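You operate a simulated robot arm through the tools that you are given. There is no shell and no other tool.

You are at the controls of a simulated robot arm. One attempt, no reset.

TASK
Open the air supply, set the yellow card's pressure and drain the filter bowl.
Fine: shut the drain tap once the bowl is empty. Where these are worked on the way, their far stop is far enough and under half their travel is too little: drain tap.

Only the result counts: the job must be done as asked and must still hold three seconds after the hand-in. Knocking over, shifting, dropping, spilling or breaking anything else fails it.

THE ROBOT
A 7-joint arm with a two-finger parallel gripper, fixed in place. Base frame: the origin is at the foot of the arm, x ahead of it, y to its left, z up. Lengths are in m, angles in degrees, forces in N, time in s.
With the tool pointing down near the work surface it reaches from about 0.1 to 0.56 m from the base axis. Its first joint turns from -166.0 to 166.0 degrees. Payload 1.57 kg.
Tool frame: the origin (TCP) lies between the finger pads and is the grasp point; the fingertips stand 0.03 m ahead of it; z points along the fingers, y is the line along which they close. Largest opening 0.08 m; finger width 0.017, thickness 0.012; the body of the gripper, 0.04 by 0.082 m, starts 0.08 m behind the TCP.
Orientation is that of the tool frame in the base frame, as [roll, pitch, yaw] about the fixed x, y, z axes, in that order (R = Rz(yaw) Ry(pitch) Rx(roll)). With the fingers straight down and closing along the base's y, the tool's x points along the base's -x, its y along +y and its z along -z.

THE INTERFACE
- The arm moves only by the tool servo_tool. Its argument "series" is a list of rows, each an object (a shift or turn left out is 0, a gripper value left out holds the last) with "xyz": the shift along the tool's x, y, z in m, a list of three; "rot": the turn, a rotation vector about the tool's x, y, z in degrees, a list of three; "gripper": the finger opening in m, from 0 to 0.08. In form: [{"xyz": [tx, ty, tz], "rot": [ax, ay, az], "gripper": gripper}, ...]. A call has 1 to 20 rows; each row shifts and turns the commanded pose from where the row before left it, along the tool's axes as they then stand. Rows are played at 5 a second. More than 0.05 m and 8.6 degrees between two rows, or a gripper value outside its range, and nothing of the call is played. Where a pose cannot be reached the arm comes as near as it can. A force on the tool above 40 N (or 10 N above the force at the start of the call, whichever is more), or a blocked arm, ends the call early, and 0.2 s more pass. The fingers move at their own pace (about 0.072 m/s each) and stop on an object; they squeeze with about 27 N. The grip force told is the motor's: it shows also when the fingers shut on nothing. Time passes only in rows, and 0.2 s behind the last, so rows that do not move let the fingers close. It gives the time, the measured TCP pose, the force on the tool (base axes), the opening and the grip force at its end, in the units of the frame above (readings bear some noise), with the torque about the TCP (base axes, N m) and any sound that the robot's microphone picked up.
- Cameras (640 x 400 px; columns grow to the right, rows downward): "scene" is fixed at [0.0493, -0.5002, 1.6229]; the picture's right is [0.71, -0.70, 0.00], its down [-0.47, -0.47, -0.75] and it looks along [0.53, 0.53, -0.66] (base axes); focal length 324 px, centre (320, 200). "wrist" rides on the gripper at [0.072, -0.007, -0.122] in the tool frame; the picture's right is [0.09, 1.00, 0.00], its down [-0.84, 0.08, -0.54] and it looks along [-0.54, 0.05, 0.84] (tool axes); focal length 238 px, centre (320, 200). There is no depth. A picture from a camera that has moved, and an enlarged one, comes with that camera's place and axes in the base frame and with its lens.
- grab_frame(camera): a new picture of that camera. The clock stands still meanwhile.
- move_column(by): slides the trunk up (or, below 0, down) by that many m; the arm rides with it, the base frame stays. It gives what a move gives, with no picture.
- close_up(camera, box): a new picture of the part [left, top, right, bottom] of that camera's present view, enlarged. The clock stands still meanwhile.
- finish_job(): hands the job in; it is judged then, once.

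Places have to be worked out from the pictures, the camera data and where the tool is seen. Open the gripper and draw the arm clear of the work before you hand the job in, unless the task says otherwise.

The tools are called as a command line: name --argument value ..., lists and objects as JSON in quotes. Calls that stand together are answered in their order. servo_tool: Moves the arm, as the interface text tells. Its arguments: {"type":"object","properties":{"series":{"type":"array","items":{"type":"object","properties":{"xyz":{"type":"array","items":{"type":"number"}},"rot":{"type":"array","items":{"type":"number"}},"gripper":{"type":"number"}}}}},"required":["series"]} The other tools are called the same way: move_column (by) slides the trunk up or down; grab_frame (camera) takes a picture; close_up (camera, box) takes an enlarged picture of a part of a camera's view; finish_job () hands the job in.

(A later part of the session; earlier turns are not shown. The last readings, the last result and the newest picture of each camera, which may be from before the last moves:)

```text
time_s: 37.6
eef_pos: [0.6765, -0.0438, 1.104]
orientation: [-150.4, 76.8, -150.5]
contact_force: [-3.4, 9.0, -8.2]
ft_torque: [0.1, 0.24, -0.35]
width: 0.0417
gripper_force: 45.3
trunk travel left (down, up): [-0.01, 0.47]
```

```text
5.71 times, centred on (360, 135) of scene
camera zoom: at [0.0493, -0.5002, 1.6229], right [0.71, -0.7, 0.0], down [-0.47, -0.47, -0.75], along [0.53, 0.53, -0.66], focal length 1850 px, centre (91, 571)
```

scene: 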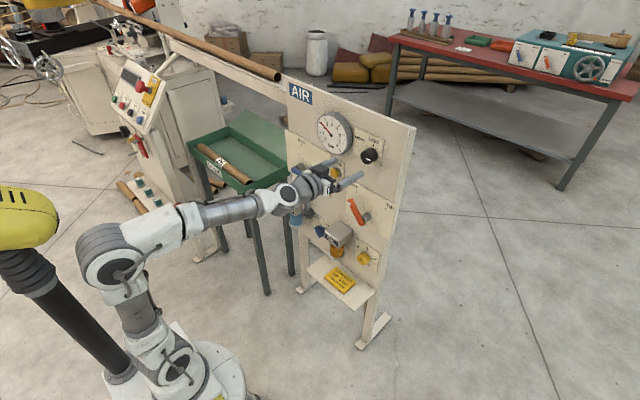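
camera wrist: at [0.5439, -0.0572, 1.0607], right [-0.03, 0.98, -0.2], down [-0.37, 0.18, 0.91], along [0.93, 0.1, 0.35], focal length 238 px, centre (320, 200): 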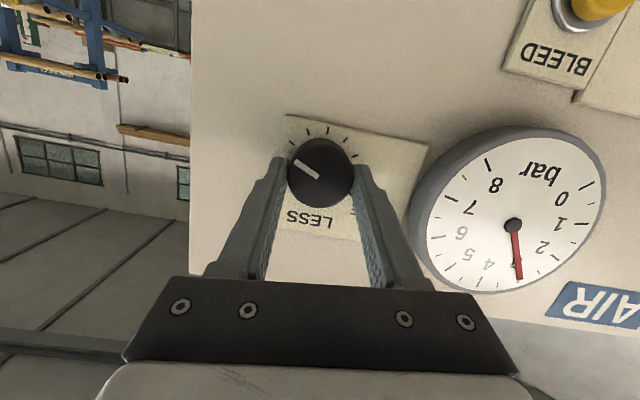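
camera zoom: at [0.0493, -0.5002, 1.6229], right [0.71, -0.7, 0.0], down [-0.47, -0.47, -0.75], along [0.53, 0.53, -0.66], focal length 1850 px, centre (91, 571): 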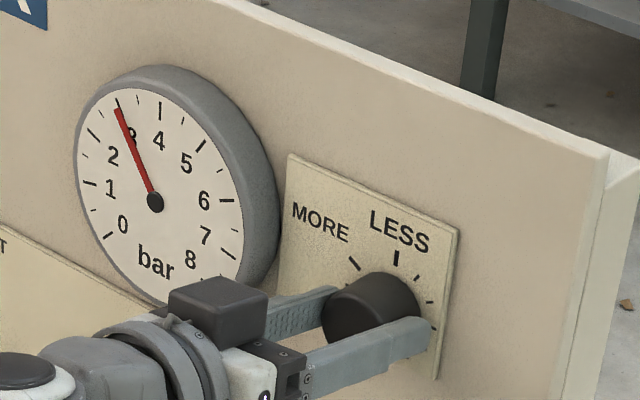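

Clockwise raises the pressure: 30° took it from about 2.1 to about 3.0 bar, and forces are mild. I'll turn another 30°.

servo_tool --series '[{"rot": [0, 0, 5]}, {"rot": [0, 0, 5]}, {"rot": [0, 0, 5]}, {"rot": [0, 0, 5]}, {"rot": [0, 0, 5]}, {"rot": [0, 0, 5]}, {}]'

grab_frame --camera "wrist"

close_up --camera "scene" --box '[310, 100, 410, 170]'

```text
time_s: 39.2
eef_pos: [0.6763, -0.0459, 1.1052]
orientation: [116.7, 64.2, 113.5]
contact_force: [2.2, 2.0, -0.7]
ft_torque: [0.02, -0.1, 1.16]
width: 0.0434
gripper_force: 45.1
trunk travel left (down, up): [-0.01, 0.47]
```

```text
taken
camera wrist: at [0.5446, -0.0206, 1.0627], right [0.08, 0.95, 0.3], down [-0.38, -0.25, 0.89], along [0.92, -0.18, 0.34], focal length 238 px, centre (320, 200)
```

wrist: 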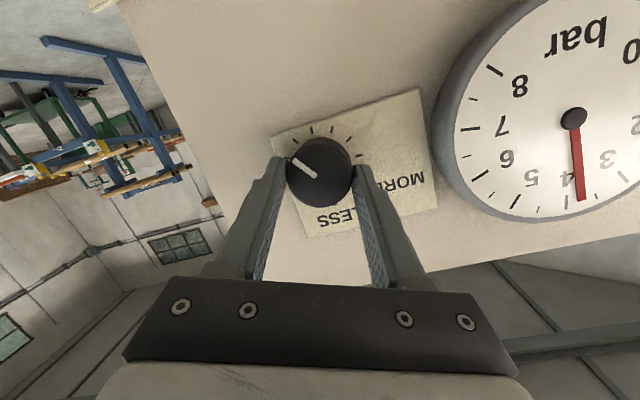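

```text
5.71 times, centred on (360, 135) of scene
camera zoom: at [0.0493, -0.5002, 1.6229], right [0.71, -0.7, 0.0], down [-0.47, -0.47, -0.75], along [0.53, 0.53, -0.66], focal length 1850 px, centre (91, 571)
```

zoom: 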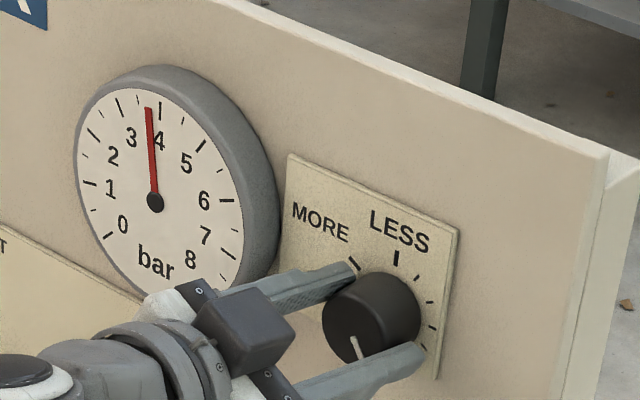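

Now about 3.75 bar after 60°, so roughly 0.8 bar per 30°. That leaves about 47° to go. I'll turn 20° more in this grip and check.

servo_tool --series '[{"rot": [0, 0, 5]}, {"rot": [0, 0, 5]}, {"rot": [0, 0, 5]}, {"rot": [0, 0, 5]}, {}]'

close_up --camera "scene" --box '[310, 100, 410, 170]'

```text
time_s: 40.5
eef_pos: [0.677, -0.0468, 1.1058]
orientation: [106.3, 45.4, 100.8]
contact_force: [-9.4, -0.6, -3.6]
ft_torque: [0.0, -0.14, 1.16]
width: 0.0449
gripper_force: 45.0
trunk travel left (down, up): [-0.01, 0.47]
```

```text
5.71 times, centred on (360, 135) of scene
camera zoom: at [0.0493, -0.5002, 1.6229], right [0.71, -0.7, 0.0], down [-0.47, -0.47, -0.75], along [0.53, 0.53, -0.66], focal length 1850 px, centre (91, 571)
```

zoom: 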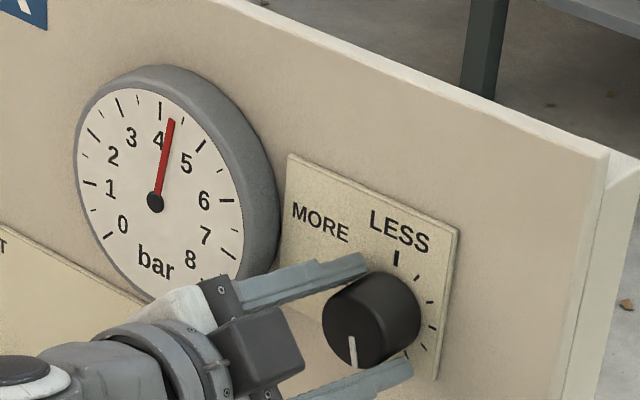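

The gauge reads about 4.3 bar at 80° turned, and the roll is 43° past upright. I'll regrip: open, roll back about 52°, and close again without touching the setting.

servo_tool --series '[{"gripper": 0.075}, {}, {"rot": [0, 0, -7.5]}, {"rot": [0, 0, -7.5]}, {"rot": [0, 0, -7.5]}, {"rot": [0, 0, -7.5]}, {"rot": [0, 0, -7.5]}, {"rot": [0, 0, -7.5]}, {"rot": [0, 0, -7.5]}, {}]'

grab_frame --camera "wrist"

close_up --camera "scene" --box '[310, 100, 410, 170]'

```text
time_s: 42.6
eef_pos: [0.677, -0.0459, 1.1043]
orientation: [-141.3, 75.4, -141.3]
contact_force: [0.3, 0.2, 0.3]
ft_torque: [0.03, 0.01, 0.01]
width: 0.075
gripper_force: 0.1
trunk travel left (down, up): [-0.01, 0.47]
```

```text
taken
camera wrist: at [0.5439, -0.0615, 1.0614], right [-0.03, 0.97, -0.25], down [-0.37, 0.22, 0.9], along [0.93, 0.12, 0.35], focal length 238 px, centre (320, 200)
```

wrist: 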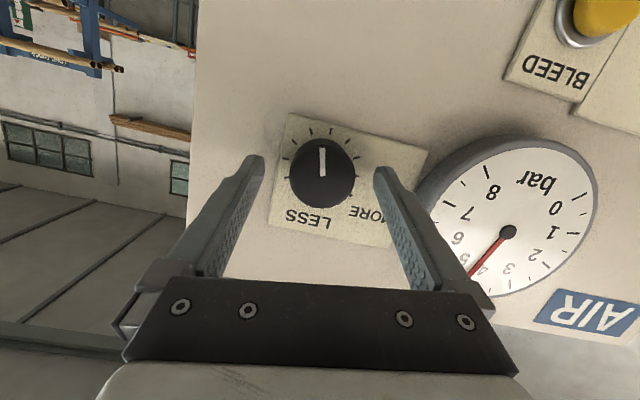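

```text
5.71 times, centred on (360, 135) of scene
camera zoom: at [0.0493, -0.5002, 1.6229], right [0.71, -0.7, 0.0], down [-0.47, -0.47, -0.75], along [0.53, 0.53, -0.66], focal length 1850 px, centre (91, 571)
```

zoom: 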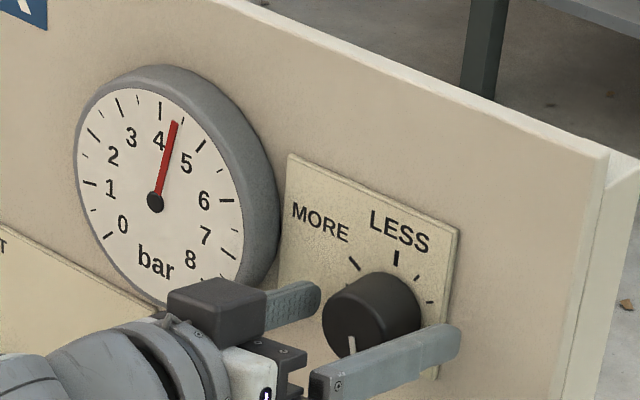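

The needle settled at about 4.35 bar, so the gauge lags slightly and about 23° remains. I'll close, turn 16° and wait a moment.

servo_tool --series '[{"gripper": 0.03}, {}, {}, {"rot": [0, 0, 4]}, {"rot": [0, 0, 4]}, {"rot": [0, 0, 4]}, {"rot": [0, 0, 4]}, {}, {}, {}, {}, {}]'

close_up --camera "scene" --box '[310, 100, 390, 150]'

grab_frame --camera "wrist"

```text
time_s: 45.2
eef_pos: [0.6763, -0.0451, 1.1051]
orientation: [149.6, 76.7, 148.0]
contact_force: [-2.9, 4.3, -3.9]
ft_torque: [0.03, -0.12, 0.99]
width: 0.0419
gripper_force: 44.2
trunk travel left (down, up): [-0.01, 0.47]
```

```text
8.00 times, centred on (350, 125) of scene
camera zoom: at [0.0493, -0.5002, 1.6229], right [0.71, -0.7, 0.0], down [-0.47, -0.47, -0.75], along [0.53, 0.53, -0.66], focal length 2590 px, centre (80, 800)
```

zoom: 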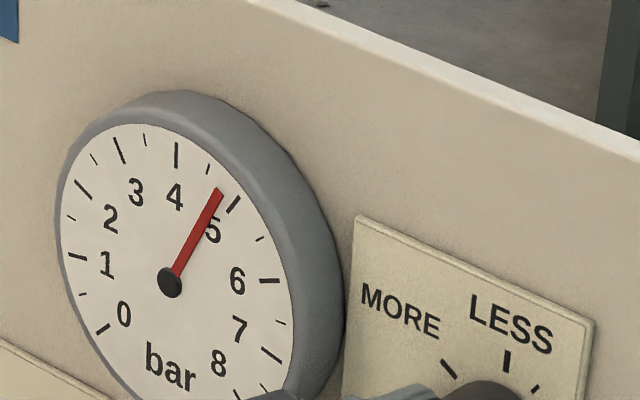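

```text
taken
camera wrist: at [0.5437, -0.0408, 1.0591], right [0.02, 1.0, 0.03], down [-0.37, -0.02, 0.93], along [0.93, -0.03, 0.36], focal length 238 px, centre (320, 200)
```

wrist: 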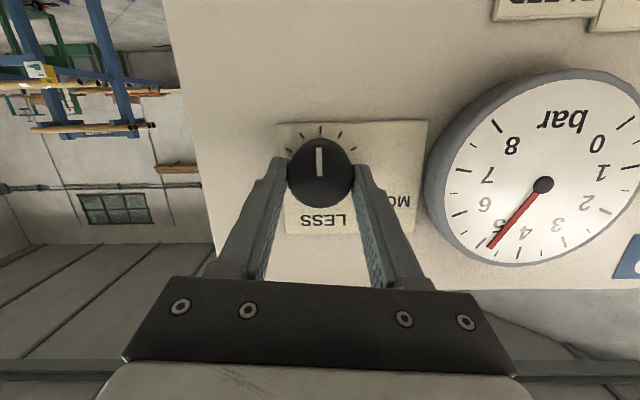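

It now reads about 4.75 bar; about 9° more should do it. I'll turn 8° slowly and let the needle settle.

servo_tool --series '[{"rot": [0, 0, 4]}, {"rot": [0, 0, 4]}, {}, {}, {}, {}, {}, {}]'

close_up --camera "scene" --box '[310, 105, 360, 145]'

close_up --camera "wrist" --box '[400, 40, 640, 290]'

```text
time_s: 47.0
eef_pos: [0.678, -0.0447, 1.1053]
orientation: [128.3, 71.4, 125.9]
contact_force: [-1.1, 4.2, -4.1]
ft_torque: [0.02, -0.26, 0.93]
width: 0.0425
gripper_force: 45.5
trunk travel left (down, up): [-0.01, 0.47]
```

```text
10.00 times, centred on (335, 125) of scene
camera zoom: at [0.0493, -0.5002, 1.6229], right [0.71, -0.7, 0.0], down [-0.47, -0.47, -0.75], along [0.53, 0.53, -0.66], focal length 3238 px, centre (170, 950)
```

zoom: 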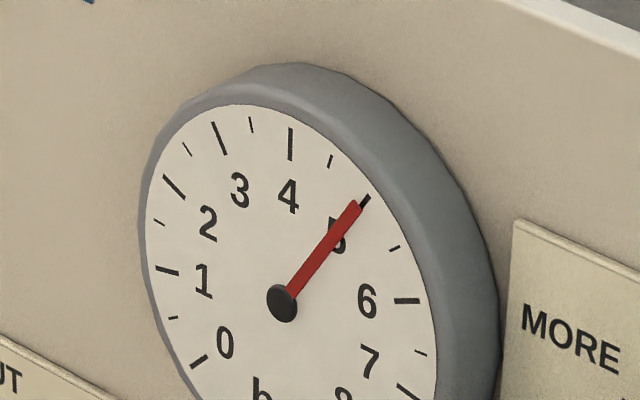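

```text
1.60 times, centred on (520, 165) of wrist
camera zoom: at [0.544, -0.031, 1.0601], right [0.05, 0.99, 0.16], down [-0.37, -0.13, 0.92], along [0.93, -0.1, 0.36], focal length 381 px, centre (0, 256)
```

zoom: 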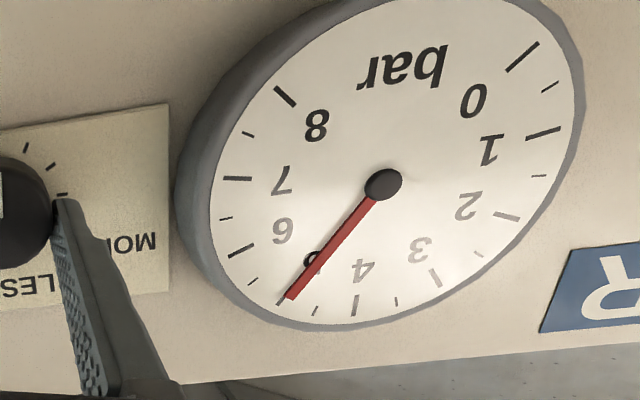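

The needle sits on the 5 mark (about 4.95). I'll release and back off straight along the tool axis, then check it settles.

servo_tool --series '[{"gripper": 0.075}, {}, {}, {"xyz": [0, 0, -0.03]}, {"xyz": [0, 0, -0.03]}, {}]'

close_up --camera "scene" --box '[310, 105, 360, 145]'

grab_frame --camera "wrist"

```text
time_s: 48.5
eef_pos: [0.6168, -0.0407, 1.1177]
orientation: [128.4, 71.5, 126.3]
contact_force: [0.0, 2.8, -0.4]
ft_torque: [-0.1, 0.01, -0.19]
width: 0.0751
gripper_force: 0.2
trunk travel left (down, up): [-0.01, 0.47]
```

```text
10.00 times, centred on (335, 125) of scene
camera zoom: at [0.0493, -0.5002, 1.6229], right [0.71, -0.7, 0.0], down [-0.47, -0.47, -0.75], along [0.53, 0.53, -0.66], focal length 3238 px, centre (170, 950)
```

zoom: 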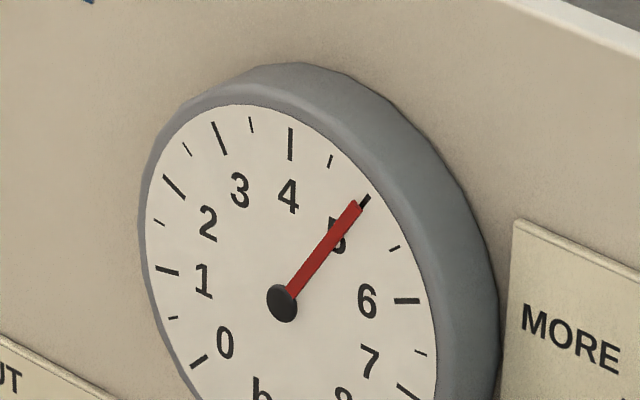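

```text
taken
camera wrist: at [0.4852, -0.0275, 1.0723], right [0.04, 0.99, 0.16], down [-0.37, -0.13, 0.92], along [0.93, -0.1, 0.36], focal length 238 px, centre (320, 200)
```

wrist: 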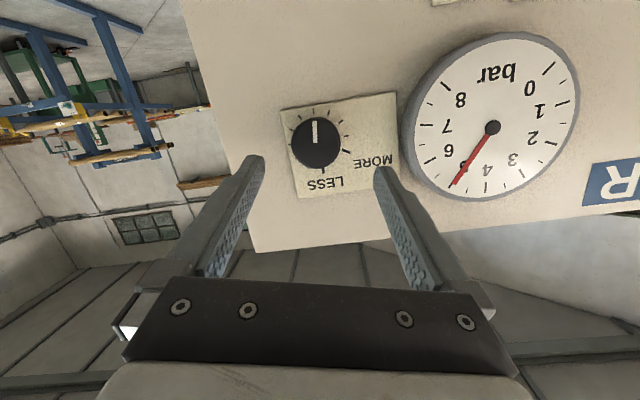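

The pressure holds near 5. I'll enlarge the wrist camera's view of the gauge and the knob to judge it from a second angle.

close_up --camera "wrist" --box '[400, 30, 585, 210]'

close_up --camera "wrist" --box '[280, 80, 410, 205]'

```text
2.22 times, centred on (492, 120) of wrist
camera zoom: at [0.4852, -0.0275, 1.0723], right [0.04, 0.99, 0.16], down [-0.37, -0.13, 0.92], along [0.93, -0.1, 0.36], focal length 530 px, centre (-63, 378)
```

zoom: 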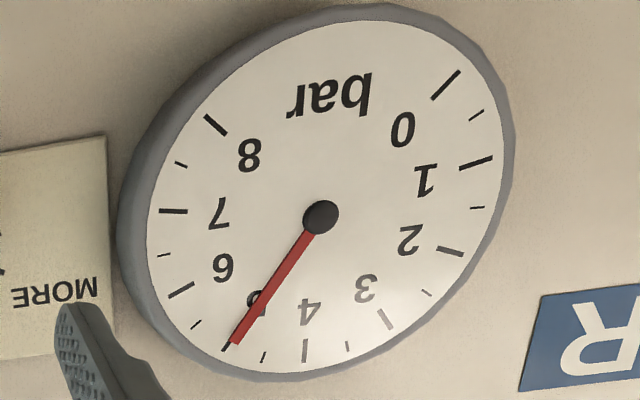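

```text
3.20 times, centred on (345, 142) of wrist
camera zoom: at [0.4852, -0.0275, 1.0723], right [0.04, 0.99, 0.16], down [-0.37, -0.13, 0.92], along [0.93, -0.1, 0.36], focal length 763 px, centre (240, 384)
```

zoom: 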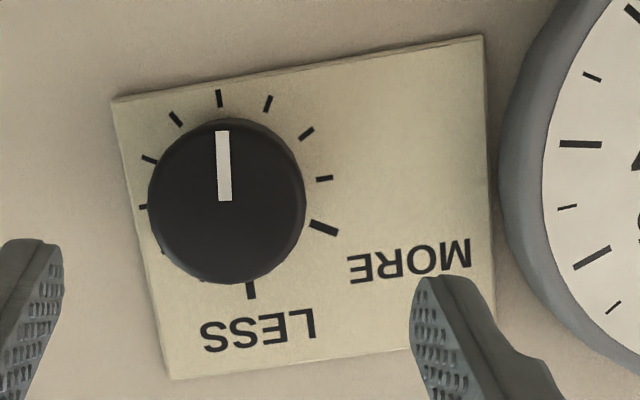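

Both views put the needle at about 4.95 bar and the pointer near 187° (5 bar is 187.5° on an 8 bar / 300° scale), so the pressure is set. Next I'll level out the roll, back off, pitch down about 33° so the camera looks level, and descend for a view of the drain tap and filter bowl.

servo_tool --series '[{"xyz": [0, 0, -0.03], "rot": [0, 0, -7.2]}, {"xyz": [0, 0, -0.03], "rot": [0, 0, -7.2], "gripper": 0.0}, {"rot": [0, 7.2, 0]}, {"rot": [0, 7.2, 0]}, {"rot": [0, 7.2, 0]}, {"xyz": [0.037, 0.0219, 0.0217]}, {"xyz": [0.037, 0.0219, 0.0217]}, {"xyz": [0.037, 0.0219, 0.0217]}, {"xyz": [0.037, 0.0219, 0.0217]}, {"xyz": [0.037, 0.0219, 0.0217]}, {"xyz": [0.037, 0.0219, 0.0217]}, {"xyz": [0.037, 0.0219, 0.0217]}, {"xyz": [0.037, 0.0219, 0.0217]}, {"xyz": [0.037, 0.0219, 0.0217]}, {}]'

grab_frame --camera "wrist"

grab_frame --camera "scene"

```text
time_s: 51.6
eef_pos: [0.5507, 0.1555, 0.7444]
orientation: [179.1, 57.1, 178.3]
contact_force: [-0.2, -0.9, -0.1]
ft_torque: [0.06, -0.02, 0.0]
width: 0.0
gripper_force: 21.0
out of reach, approached as far as the arm can: row 2
trunk travel left (down, up): [-0.01, 0.47]
```

```text
taken
camera wrist: at [0.4094, 0.1521, 0.7506], right [-0.03, 1.0, -0.07], down [0.0, 0.07, 1.0], along [1.0, 0.03, 0.0], focal length 238 px, centre (320, 200)
```

wrist: 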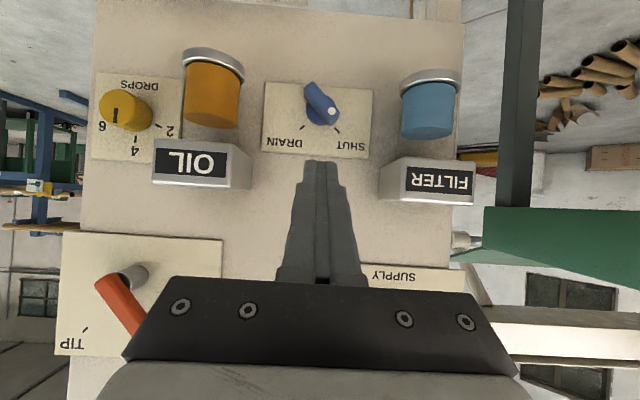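

```text
taken
```

scene: 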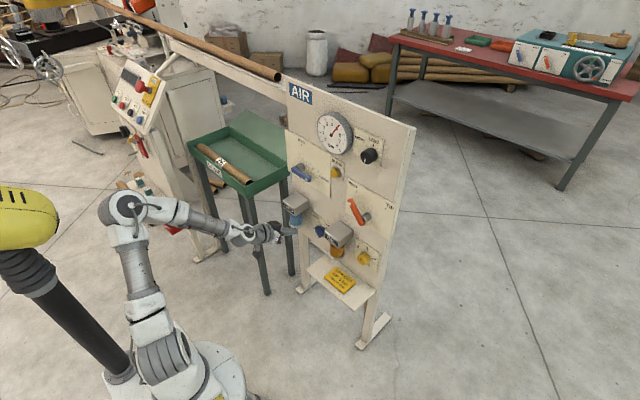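

Excellent frontal view of the drain tap between the OIL and FILTER units. I'll enlarge it to measure the tap, the labels and the bowl.

close_up --camera "wrist" --box '[250, 70, 390, 165]'

close_up --camera "wrist" --box '[360, 50, 500, 220]'

close_up --camera "scene" --box '[275, 185, 365, 245]'

close_up --camera "scene" --box '[310, 105, 360, 145]'

```text
4.21 times, centred on (320, 118) of wrist
camera zoom: at [0.4094, 0.1521, 0.7506], right [-0.03, 1.0, -0.07], down [0.0, 0.07, 1.0], along [1.0, 0.03, 0.0], focal length 1004 px, centre (320, 547)
```

zoom: 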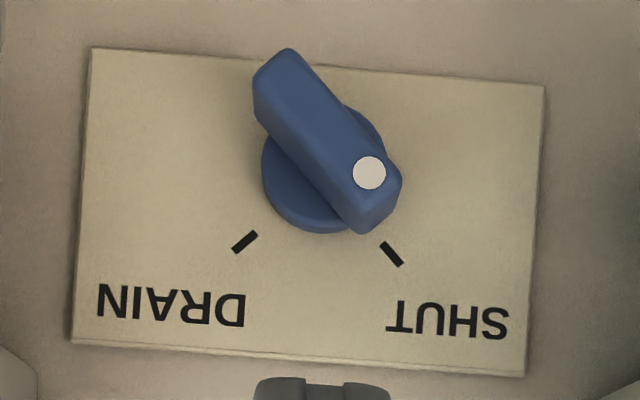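

```text
2.35 times, centred on (430, 135) of wrist
camera zoom: at [0.4094, 0.1521, 0.7506], right [-0.03, 1.0, -0.07], down [0.0, 0.07, 1.0], along [1.0, 0.03, 0.0], focal length 561 px, centre (61, 353)
```

zoom: 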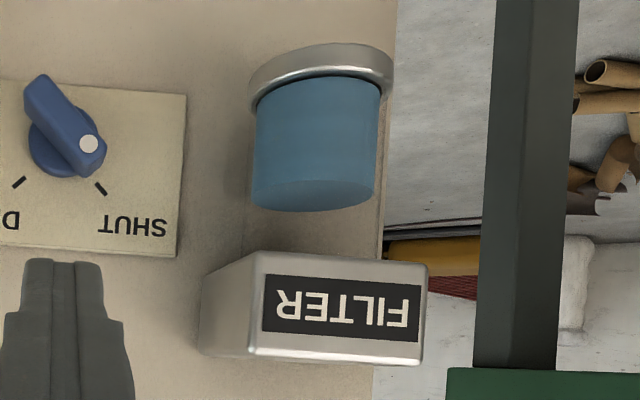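

```text
6.67 times, centred on (320, 215) of scene
camera zoom: at [0.0493, -0.5002, 1.6229], right [0.71, -0.7, 0.0], down [-0.47, -0.47, -0.75], along [0.53, 0.53, -0.66], focal length 2158 px, centre (320, 100)
```

zoom: 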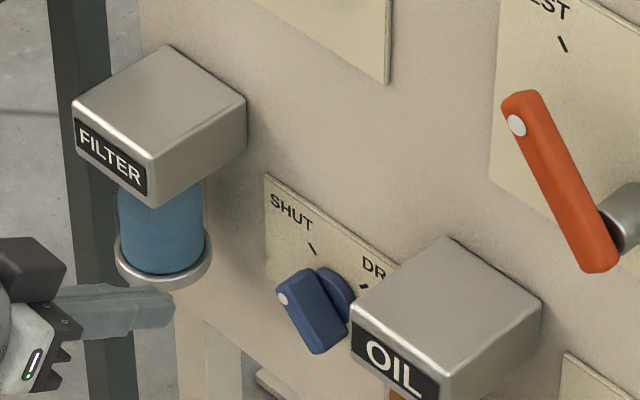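

```text
10.00 times, centred on (335, 125) of scene
camera zoom: at [0.0493, -0.5002, 1.6229], right [0.71, -0.7, 0.0], down [-0.47, -0.47, -0.75], along [0.53, 0.53, -0.66], focal length 3238 px, centre (170, 950)
```

zoom: 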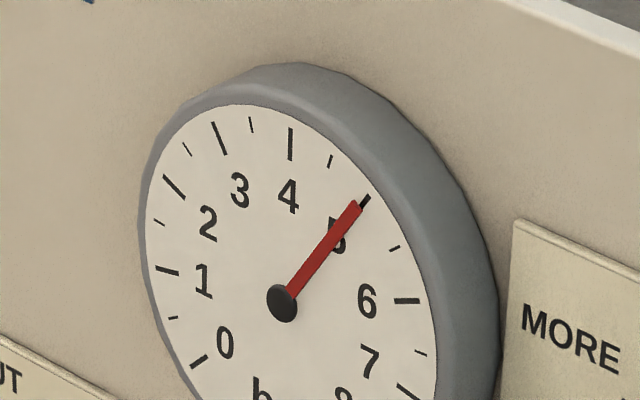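

The geometry around the tap:
- **Tap axis:** y≈0.1556, z≈0.636. The bar is ~49 mm long and 13 mm wide, standing ~30 mm off the board, with the dot end toward SHUT (upper left). DRAIN is ~90° clockwise.
- **Clearance:** the gap between the OIL and FILTER boxes is y 0.07–0.24, so the fingers fit.
- **Filter bowl:** full of blue liquid.

I'll level the tool and test how far it can roll.

servo_tool --series '[{"rot": [0.6, -8.2, 0]}, {"rot": [0, -8.2, 0]}, {"rot": [0, -8.2, 0]}, {"rot": [0, -8.2, 0]}, {}]'

```text
time_s: 52.9
eef_pos: [0.5497, 0.1569, 0.7448]
orientation: [124.9, 89.8, 123.3]
contact_force: [0.3, 0.1, 0.2]
ft_torque: [0.0, -0.02, -0.03]
width: 0.0001
gripper_force: 20.8
trunk travel left (down, up): [-0.01, 0.47]
```

Level with no flags. Now the roll test: 45° anticlockwise.

servo_tool --series '[{"rot": [-1.6, 0, 0]}, {"rot": [0, 0, -7.5]}, {"rot": [0, 0, -7.5]}, {"rot": [0, 0, -7.5]}, {"rot": [0, 0, -7.5]}, {"rot": [0, 0, -7.5]}, {"rot": [0, 0, -7.5]}, {}]'

```text
time_s: 54.6
eef_pos: [0.5499, 0.1572, 0.7442]
orientation: [-90.2, 45.0, -90.1]
contact_force: [-0.4, -0.2, 0.7]
ft_torque: [0.0, 0.0, 0.01]
width: 0.0001
gripper_force: 21.4
trunk travel left (down, up): [-0.01, 0.47]
```

The −45° roll is fine. Now I'll test rolling to +45°, which is where the tap turn would end.

servo_tool --series '[{"rot": [0, 0, 7.5]}, {"rot": [0, 0, 7.5]}, {"rot": [0, 0, 7.5]}, {"rot": [0, 0, 7.5]}, {"rot": [0, 0, 7.5]}, {"rot": [0, 0, 7.5]}, {"rot": [0, 0, 7.5]}, {"rot": [0, 0, 7.5]}, {"rot": [0, 0, 7.5]}, {"rot": [0, 0, 7.5]}, {"rot": [0, 0, 7.5]}, {"rot": [0, 0, 7.5]}, {}]'

```text
time_s: 57.5
eef_pos: [0.5501, 0.1571, 0.7435]
orientation: [90.4, 44.8, 90.3]
contact_force: [-0.4, -0.1, -0.2]
ft_torque: [-0.02, 0.01, 0.0]
width: 0.0
gripper_force: 21.2
trunk travel left (down, up): [-0.01, 0.47]
```

The full roll range is available. I'll return to upright, descend to tap height (z≈0.636), then roll to match the bar (−42°) with the fingers opened, still 8 cm short.

servo_tool --series '[{"rot": [0, 0, -7.5]}, {"rot": [0, 0, -7.5]}, {"rot": [0, 0, -7.5]}, {"rot": [0, 0, -7.5]}, {"rot": [0, 0, -7.5]}, {"rot": [0, 0, -7.5]}, {"xyz": [0.036, -0.0005, 0]}, {"xyz": [0.036, -0.0005, 0]}, {"xyz": [0.0355, -0.0005, 0], "gripper": 0.06}, {"rot": [0, 0, -7]}, {"rot": [0, 0, -7]}, {"rot": [0, 0, -7]}, {"rot": [0, 0, -7]}, {"rot": [0, 0, -7]}, {"rot": [0, 0, -7]}, {}]'

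grab_frame --camera "wrist"

grab_frame --camera "scene"

```text
time_s: 60.9
eef_pos: [0.5494, 0.1553, 0.6364]
orientation: [-90.3, 47.9, -90.0]
contact_force: [-0.2, 1.0, 0.4]
ft_torque: [0.02, -0.01, 0.0]
width: 0.0599
gripper_force: 0.1
trunk travel left (down, up): [-0.01, 0.47]
```

```text
taken
camera wrist: at [0.4275, 0.1023, 0.588], right [0.0, 0.68, -0.73], down [-0.54, 0.62, 0.57], along [0.84, 0.4, 0.37], focal length 238 px, centre (320, 200)
```

wrist: 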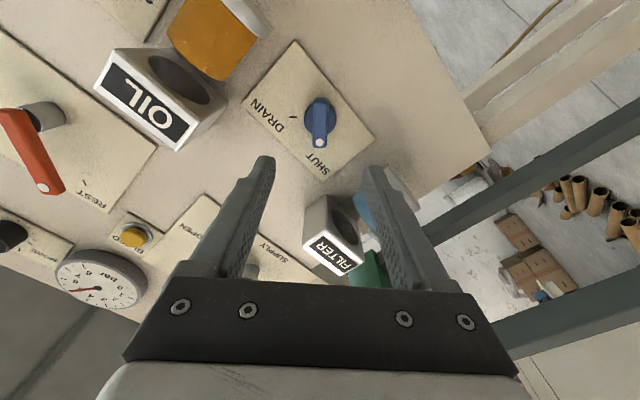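

```text
taken
```

scene: 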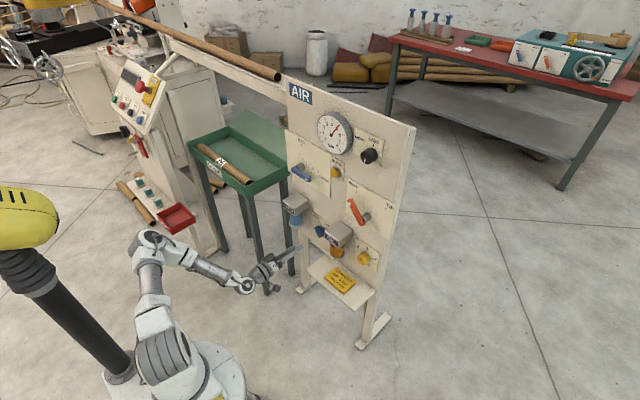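

The bar now lines up with the fingers in the picture. I'll enlarge to refine the centre and the angle before going in.

close_up --camera "wrist" --box '[240, 40, 400, 180]'

close_up --camera "wrist" --box '[280, 160, 440, 300]'

close_up --camera "scene" --box '[275, 185, 365, 245]'

```text
2.86 times, centred on (320, 110) of wrist
camera zoom: at [0.4275, 0.1023, 0.588], right [0.0, 0.68, -0.73], down [-0.54, 0.62, 0.57], along [0.84, 0.4, 0.37], focal length 681 px, centre (320, 457)
```

zoom: 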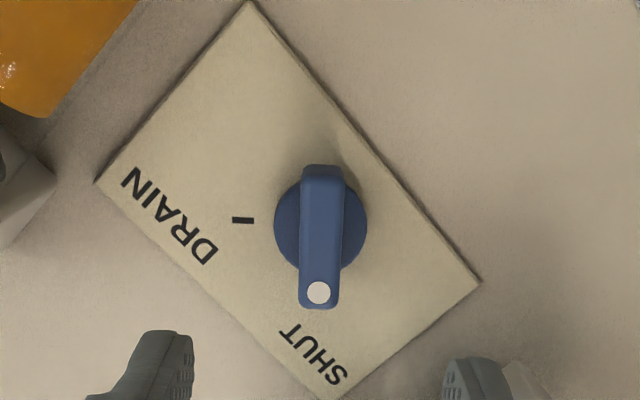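

```text
2.86 times, centred on (360, 230) of wrist
camera zoom: at [0.4275, 0.1023, 0.588], right [0.0, 0.68, -0.73], down [-0.54, 0.62, 0.57], along [0.84, 0.4, 0.37], focal length 681 px, centre (206, 114)
```

zoom: 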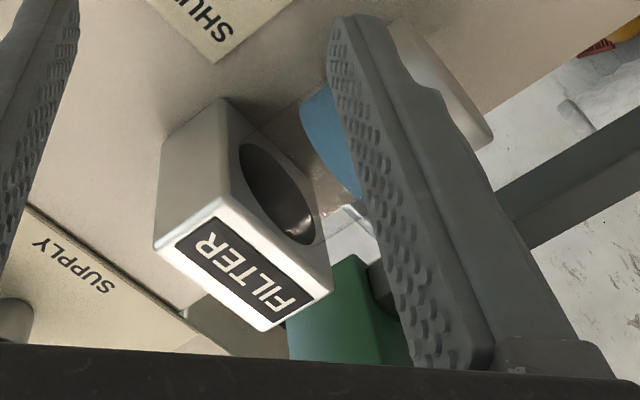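

```text
6.67 times, centred on (320, 215) of scene
camera zoom: at [0.0493, -0.5002, 1.6229], right [0.71, -0.7, 0.0], down [-0.47, -0.47, -0.75], along [0.53, 0.53, -0.66], focal length 2158 px, centre (320, 100)
```

zoom: 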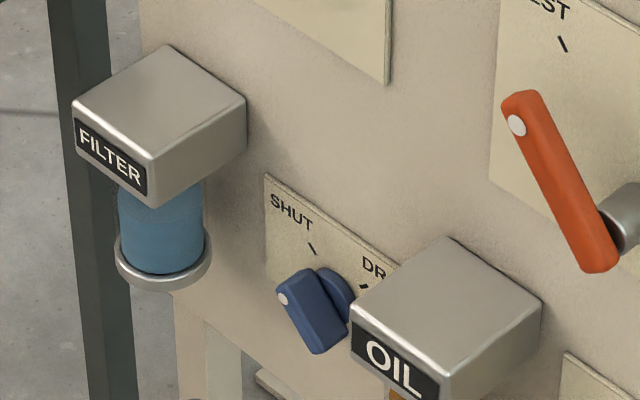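

The bar is aligned within about 1° of the finger plane, and the two views average to an axis of y≈0.154, z≈0.635. I'll shift 2 mm along the bar, advance to x≈0.62 and look again.

servo_tool --series '[{"xyz": [0.0019, 0, 0.035]}, {"xyz": [0, 0, 0.036]}, {}]'

close_up --camera "wrist" --box '[220, 60, 420, 200]'

close_up --camera "scene" --box '[275, 185, 365, 245]'

```text
time_s: 61.6
eef_pos: [0.6191, 0.1544, 0.633]
orientation: [-90.3, 48.1, -90.2]
contact_force: [0.7, -0.1, 0.3]
ft_torque: [-0.02, 0.01, -0.01]
width: 0.0601
gripper_force: 0.1
trunk travel left (down, up): [-0.01, 0.47]
```

```text
2.86 times, centred on (320, 130) of wrist
camera zoom: at [0.4978, 0.1005, 0.5858], right [0.0, 0.68, -0.73], down [-0.54, 0.62, 0.57], along [0.84, 0.4, 0.37], focal length 681 px, centre (320, 400)
```

zoom: 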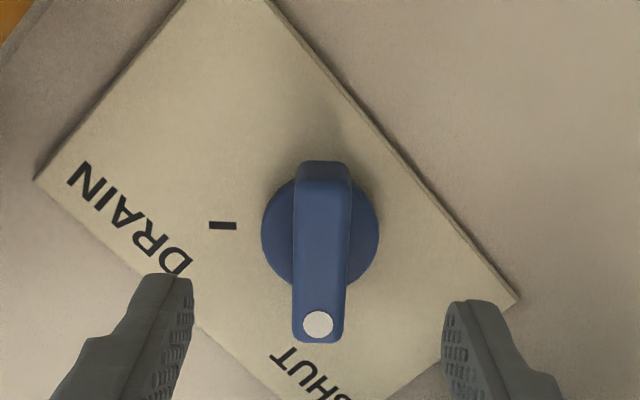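

```text
6.67 times, centred on (320, 215) of scene
camera zoom: at [0.0493, -0.5002, 1.6229], right [0.71, -0.7, 0.0], down [-0.47, -0.47, -0.75], along [0.53, 0.53, -0.66], focal length 2158 px, centre (320, 100)
```

zoom: 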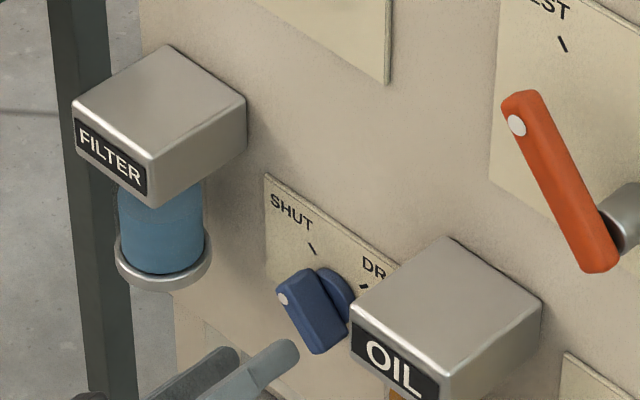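

Triangulating the dot puts the bar's front face at x≈0.680 and the axis at about y=0.1535, z=0.6345, which is where the tool already points. I'll go forward 44 mm (tips at x≈0.694, short of the tap's disc) and close on the bar.

servo_tool --series '[{"xyz": [0, 0, 0.022]}, {"xyz": [0, 0, 0.0225]}, {}]'

grab_frame --camera "wrist"

close_up --camera "scene" --box '[275, 185, 365, 245]'

```text
time_s: 62.5
eef_pos: [0.6654, 0.154, 0.634]
orientation: [-90.2, 48.1, -90.2]
contact_force: [-0.2, -0.9, 0.1]
ft_torque: [0.0, 0.02, 0.03]
width: 0.0601
gripper_force: 0.0
trunk travel left (down, up): [-0.01, 0.47]
```

```text
taken
camera wrist: at [0.543, 0.1004, 0.5857], right [0.0, 0.68, -0.73], down [-0.54, 0.62, 0.57], along [0.84, 0.4, 0.37], focal length 238 px, centre (320, 200)
```

wrist: 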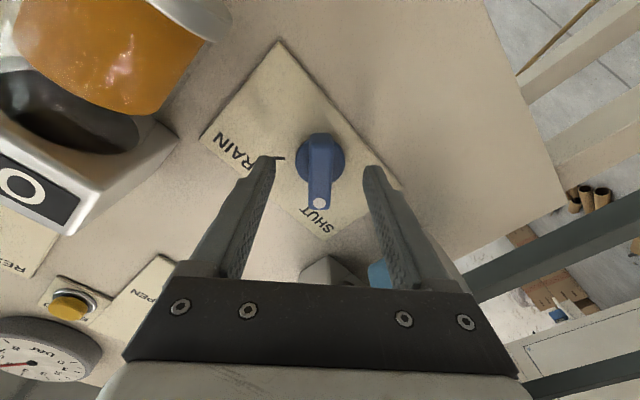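

```text
6.67 times, centred on (320, 215) of scene
camera zoom: at [0.0493, -0.5002, 1.6229], right [0.71, -0.7, 0.0], down [-0.47, -0.47, -0.75], along [0.53, 0.53, -0.66], focal length 2158 px, centre (320, 100)
```

zoom: 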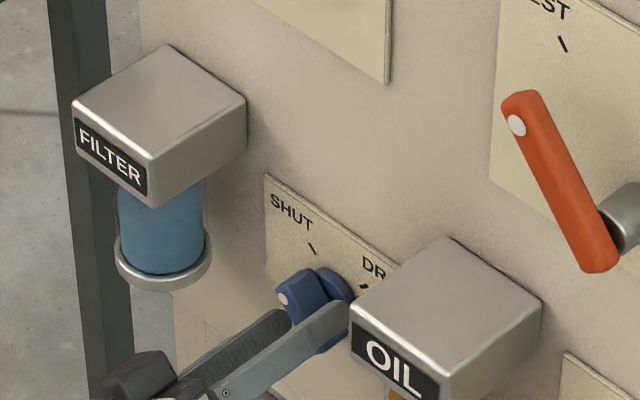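

The fingers straddle the bar evenly. Closing now.

servo_tool --series '[{"gripper": 0.005}, {}, {}, {}]'

close_up --camera "wrist" --box '[220, 100, 420, 240]'

```text
time_s: 63.5
eef_pos: [0.6652, 0.1535, 0.6343]
orientation: [-90.4, 48.1, -90.1]
contact_force: [2.3, 2.0, -1.3]
ft_torque: [-0.03, -0.11, -0.11]
width: 0.0159
gripper_force: 31.1
trunk travel left (down, up): [-0.01, 0.47]
```

```text
2.86 times, centred on (320, 170) of wrist
camera zoom: at [0.5429, 0.1007, 0.5855], right [0.0, 0.68, -0.73], down [-0.54, 0.62, 0.57], along [0.84, 0.4, 0.37], focal length 681 px, centre (320, 286)
```

zoom: 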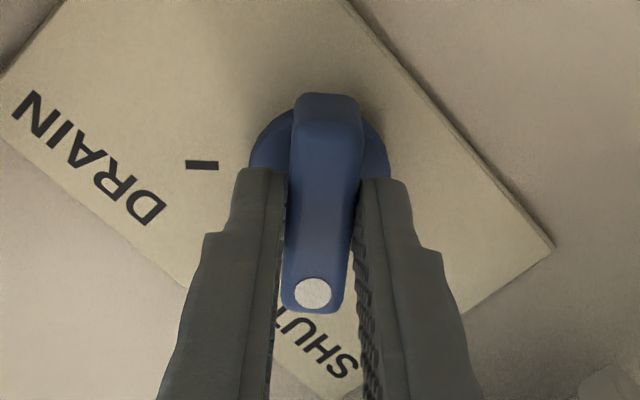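

Gripped cleanly at 16 mm with hardly any side force. I'll turn clockwise toward DRAIN, 40° first.

servo_tool --series '[{"rot": [0, 0, 5]}, {"rot": [0, 0, 5]}, {"rot": [0, 0, 5]}, {"rot": [0, 0, 5]}, {"rot": [0, 0, 5]}, {"rot": [0, 0, 5]}, {"rot": [0, 0, 5]}, {"rot": [0, 0, 5]}]'

close_up --camera "scene" --box '[275, 185, 365, 245]'

```text
time_s: 65.2
eef_pos: [0.6654, 0.1547, 0.6333]
orientation: [-100.2, 88.2, -100.1]
contact_force: [-3.7, 3.9, -10.5]
ft_torque: [-0.06, -0.56, 0.02]
width: 0.0158
gripper_force: 31.5
trunk travel left (down, up): [-0.01, 0.47]
```

```text
6.67 times, centred on (320, 215) of scene
camera zoom: at [0.0493, -0.5002, 1.6229], right [0.71, -0.7, 0.0], down [-0.47, -0.47, -0.75], along [0.53, 0.53, -0.66], focal length 2158 px, centre (320, 100)
```

zoom: 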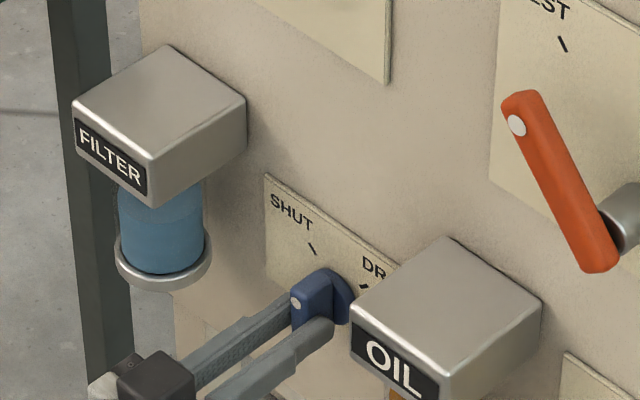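

The tap follows, with a mild downward force (~10 N) from a small axis offset. I'll ease 1 mm down and continue to the DRAIN stop.

servo_tool --series '[{"xyz": [0.001, 0, 0]}, {"rot": [0, 0, 5]}, {"rot": [0, 0, 5]}, {"rot": [0, 0, 5]}, {"rot": [0, 0, 5]}, {"rot": [0, 0, 5]}, {"rot": [0, 0, 5]}, {"rot": [0, 0, 5]}, {"rot": [0, 0, 5]}, {}]'

close_up --camera "scene" --box '[275, 185, 365, 245]'

close_up --camera "wrist" --box '[220, 80, 420, 240]'

```text
time_s: 67.5
eef_pos: [0.6637, 0.1559, 0.6344]
orientation: [90.2, 51.8, 90.5]
contact_force: [-15.0, 17.3, -2.9]
ft_torque: [0.02, 0.25, 0.41]
width: 0.016
gripper_force: 31.5
trunk travel left (down, up): [-0.01, 0.47]
```

```text
6.67 times, centred on (320, 215) of scene
camera zoom: at [0.0493, -0.5002, 1.6229], right [0.71, -0.7, 0.0], down [-0.47, -0.47, -0.75], along [0.53, 0.53, -0.66], focal length 2158 px, centre (320, 100)
```

zoom: 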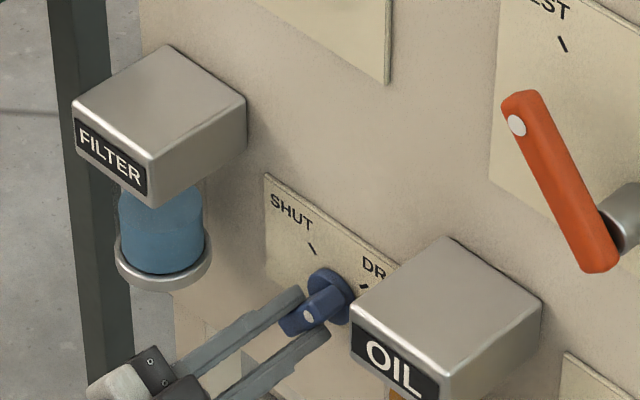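

```text
2.50 times, centred on (320, 160) of wrist
camera zoom: at [0.5427, 0.1947, 0.5739], right [0.0, 0.84, 0.54], down [-0.54, -0.46, 0.71], along [0.84, -0.29, 0.45], focal length 596 px, centre (320, 300)
```

zoom: 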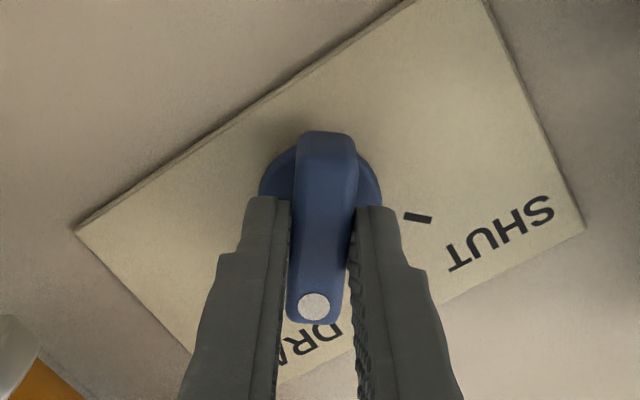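

The tap has turned about 80° and side force of ~17 N has built up. I'll relieve it by shifting 1.5 mm left and turn the last few degrees to the stop.

servo_tool --series '[{"xyz": [0.0009, 0.0012, 0]}, {"rot": [0, 0, 3]}, {"rot": [0, 0, 3]}, {}, {}]'

close_up --camera "scene" --box '[275, 185, 365, 245]'

```text
time_s: 68.7
eef_pos: [0.6652, 0.1557, 0.634]
orientation: [90.2, 45.9, 90.3]
contact_force: [-7.2, 13.2, -3.2]
ft_torque: [0.01, 0.3, 0.57]
width: 0.0158
gripper_force: 31.7
trunk travel left (down, up): [-0.01, 0.47]
```

```text
6.67 times, centred on (320, 215) of scene
camera zoom: at [0.0493, -0.5002, 1.6229], right [0.71, -0.7, 0.0], down [-0.47, -0.47, -0.75], along [0.53, 0.53, -0.66], focal length 2158 px, centre (320, 100)
```

zoom: 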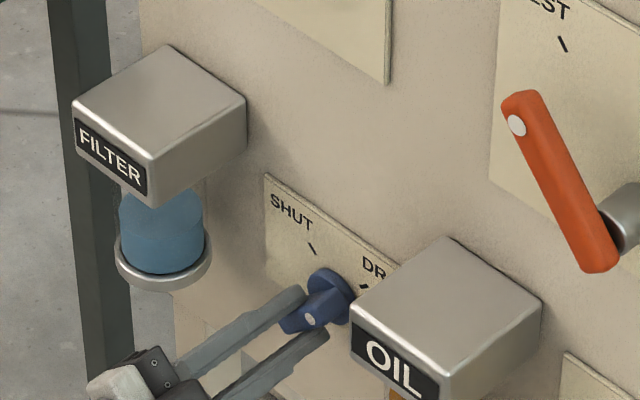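

The bowl level is visibly falling, so the tap is draining. I'll hold here and wait 4 s.

servo_tool --series '[{"rot": [0, 0, 2]}, {}, {}, {}, {}, {}, {}, {}, {}, {}, {}, {}, {}, {}, {}, {}, {}, {}, {}, {}]'

close_up --camera "scene" --box '[275, 185, 365, 245]'

close_up --camera "scene" --box '[310, 105, 360, 145]'

```text
time_s: 72.8
eef_pos: [0.6635, 0.1563, 0.6338]
orientation: [90.3, 43.9, 90.2]
contact_force: [-3.3, 10.1, 2.3]
ft_torque: [-0.57, -0.25, 0.39]
width: 0.016
gripper_force: 31.6
trunk travel left (down, up): [-0.01, 0.47]
```

```text
6.67 times, centred on (320, 215) of scene
camera zoom: at [0.0493, -0.5002, 1.6229], right [0.71, -0.7, 0.0], down [-0.47, -0.47, -0.75], along [0.53, 0.53, -0.66], focal length 2158 px, centre (320, 100)
```

zoom: 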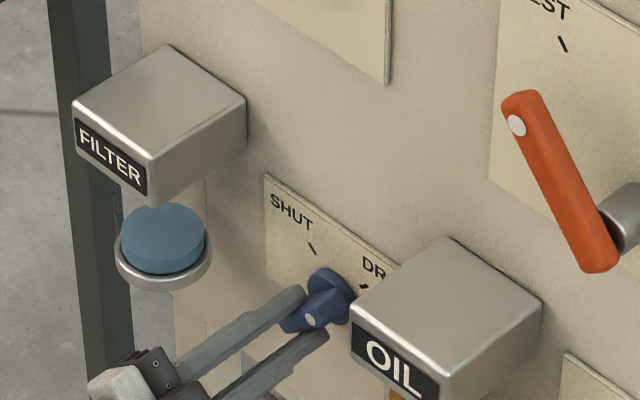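

```text
10.00 times, centred on (335, 125) of scene
camera zoom: at [0.0493, -0.5002, 1.6229], right [0.71, -0.7, 0.0], down [-0.47, -0.47, -0.75], along [0.53, 0.53, -0.66], focal length 3238 px, centre (170, 950)
```

zoom: 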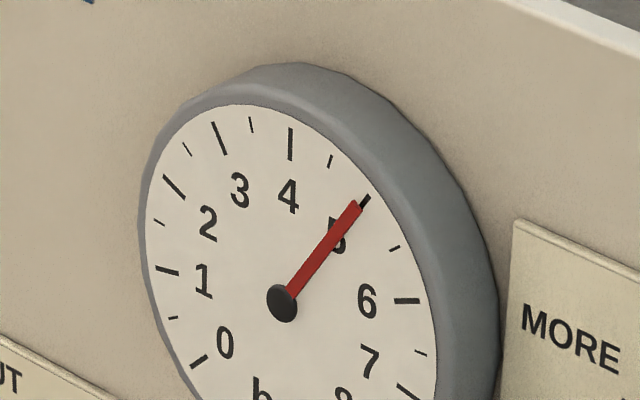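

The torque now shows the tap on its far stop, the bowl is down to roughly a third, and the gauge holds at 5. I'll keep waiting.

servo_tool --series '[{}, {}, {}, {}, {}, {}, {}, {}, {}, {}, {}, {}, {}, {}, {}, {}, {}, {}, {}, {}]'

close_up --camera "scene" --box '[275, 185, 365, 245]'

```text
time_s: 77.0
eef_pos: [0.6652, 0.1561, 0.634]
orientation: [90.2, 43.9, 90.1]
contact_force: [0.9, 8.6, 4.5]
ft_torque: [-0.54, -0.24, 0.36]
width: 0.0162
gripper_force: 31.6
trunk travel left (down, up): [-0.01, 0.47]
```

```text
6.67 times, centred on (320, 215) of scene
camera zoom: at [0.0493, -0.5002, 1.6229], right [0.71, -0.7, 0.0], down [-0.47, -0.47, -0.75], along [0.53, 0.53, -0.66], focal length 2158 px, centre (320, 100)
```

zoom: 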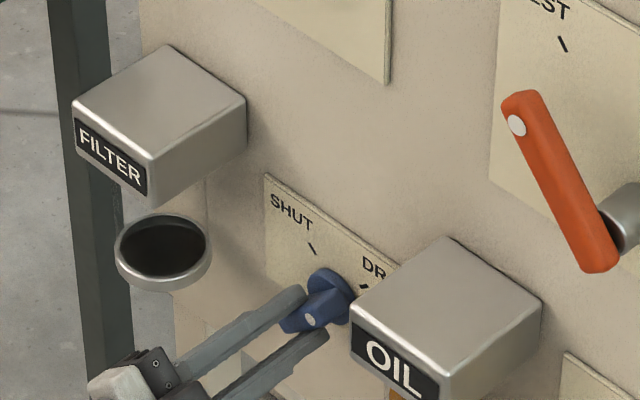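

The bowl now looks empty, showing only the dark cup. I'll wait another 2 s for the last of it and zoom in to be sure.

servo_tool --series '[{}, {}, {}, {}, {}, {}, {}, {}, {}, {}]'

close_up --camera "scene" --box '[280, 200, 320, 230]'

```text
time_s: 79.2
eef_pos: [0.6635, 0.1555, 0.6339]
orientation: [90.2, 44.0, 90.2]
contact_force: [1.3, 8.8, 5.5]
ft_torque: [-0.54, -0.26, 0.32]
width: 0.0159
gripper_force: 31.4
trunk travel left (down, up): [-0.01, 0.47]
```

```text
13.33 times, centred on (300, 215) of scene
camera zoom: at [0.0493, -0.5002, 1.6229], right [0.71, -0.7, 0.0], down [-0.47, -0.47, -0.75], along [0.53, 0.53, -0.66], focal length 4317 px, centre (587, 0)
```

zoom: 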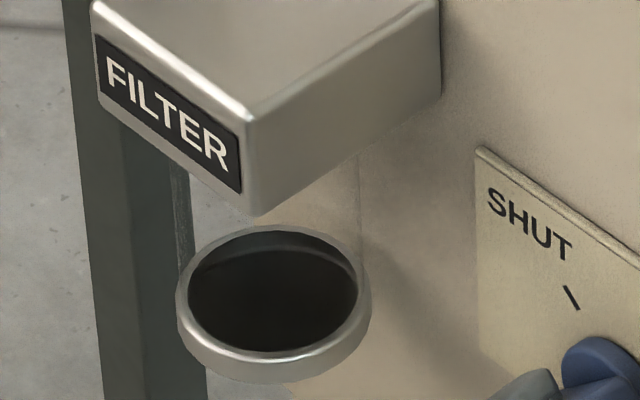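

The bowl is empty. I'll now turn the tap back anticlockwise, retracing my steps exactly to SHUT.

servo_tool --series '[{"rot": [0, 0, -4]}, {"rot": [0, 0, -4]}, {"xyz": [-0.0009, -0.0012, 0]}, {"rot": [0, 0, -5]}, {"rot": [0, 0, -5]}, {"rot": [0, 0, -5]}, {"rot": [0, 0, -5]}, {"rot": [0, 0, -5]}, {"rot": [0, 0, -5]}, {"rot": [0, 0, -5]}, {"rot": [0, 0, -5]}, {"xyz": [-0.001, 0, 0]}, {}]'

close_up --camera "scene" --box '[275, 185, 365, 245]'

```text
time_s: 82.0
eef_pos: [0.6639, 0.1551, 0.6338]
orientation: [-96.8, 88.0, -96.7]
contact_force: [6.5, 15.7, -0.5]
ft_torque: [-0.01, -0.96, 0.28]
width: 0.016
gripper_force: 31.3
trunk travel left (down, up): [-0.01, 0.47]
```

```text
6.67 times, centred on (320, 215) of scene
camera zoom: at [0.0493, -0.5002, 1.6229], right [0.71, -0.7, 0.0], down [-0.47, -0.47, -0.75], along [0.53, 0.53, -0.66], focal length 2158 px, centre (320, 100)
```

zoom: 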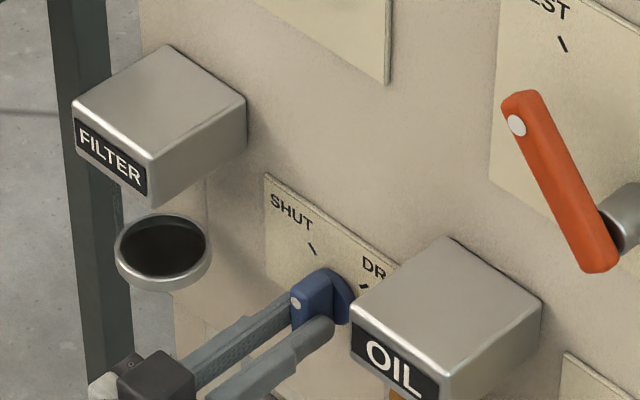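

It follows nicely. There is 16 N of side force, so I'll ease 1 mm left and turn the rest of the way to SHUT.

servo_tool --series '[{"xyz": [0, 0.001, 0]}, {"rot": [0, 0, -5]}, {"rot": [0, 0, -5]}, {"rot": [0, 0, -5]}, {"rot": [0, 0, -5]}, {"rot": [0, 0, -5]}, {"rot": [0, 0, -5]}, {"rot": [0, 0, -5]}, {"rot": [0, 0, -5]}, {}]'

close_up --camera "scene" --box '[275, 185, 365, 245]'

close_up --camera "wrist" --box '[220, 80, 420, 240]'

```text
time_s: 84.2
eef_pos: [0.6641, 0.1539, 0.634]
orientation: [-90.4, 48.0, -90.3]
contact_force: [-3.7, -0.2, -2.5]
ft_torque: [-0.08, 0.54, -0.66]
width: 0.0159
gripper_force: 31.5
trunk travel left (down, up): [-0.01, 0.47]
```

```text
6.67 times, centred on (320, 215) of scene
camera zoom: at [0.0493, -0.5002, 1.6229], right [0.71, -0.7, 0.0], down [-0.47, -0.47, -0.75], along [0.53, 0.53, -0.66], focal length 2158 px, centre (320, 100)
```

zoom: 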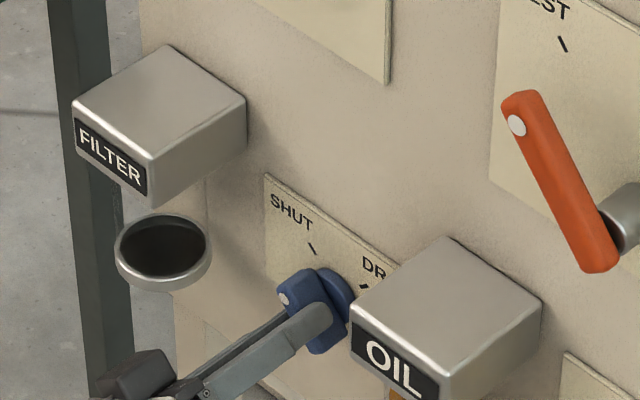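

```text
2.50 times, centred on (320, 160) of wrist
camera zoom: at [0.5428, 0.1013, 0.5861], right [0.0, 0.68, -0.73], down [-0.54, 0.62, 0.57], along [0.84, 0.4, 0.36], focal length 596 px, centre (320, 300)
```

zoom: 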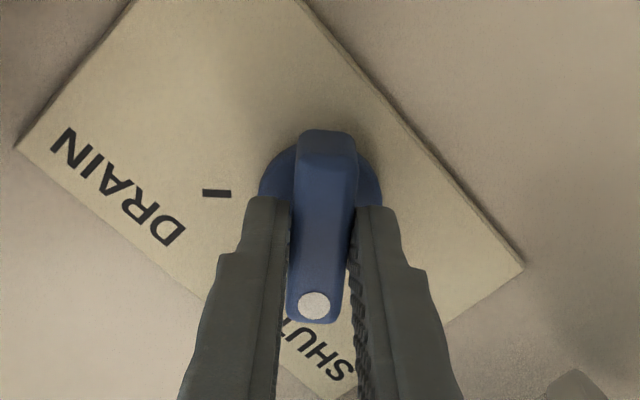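

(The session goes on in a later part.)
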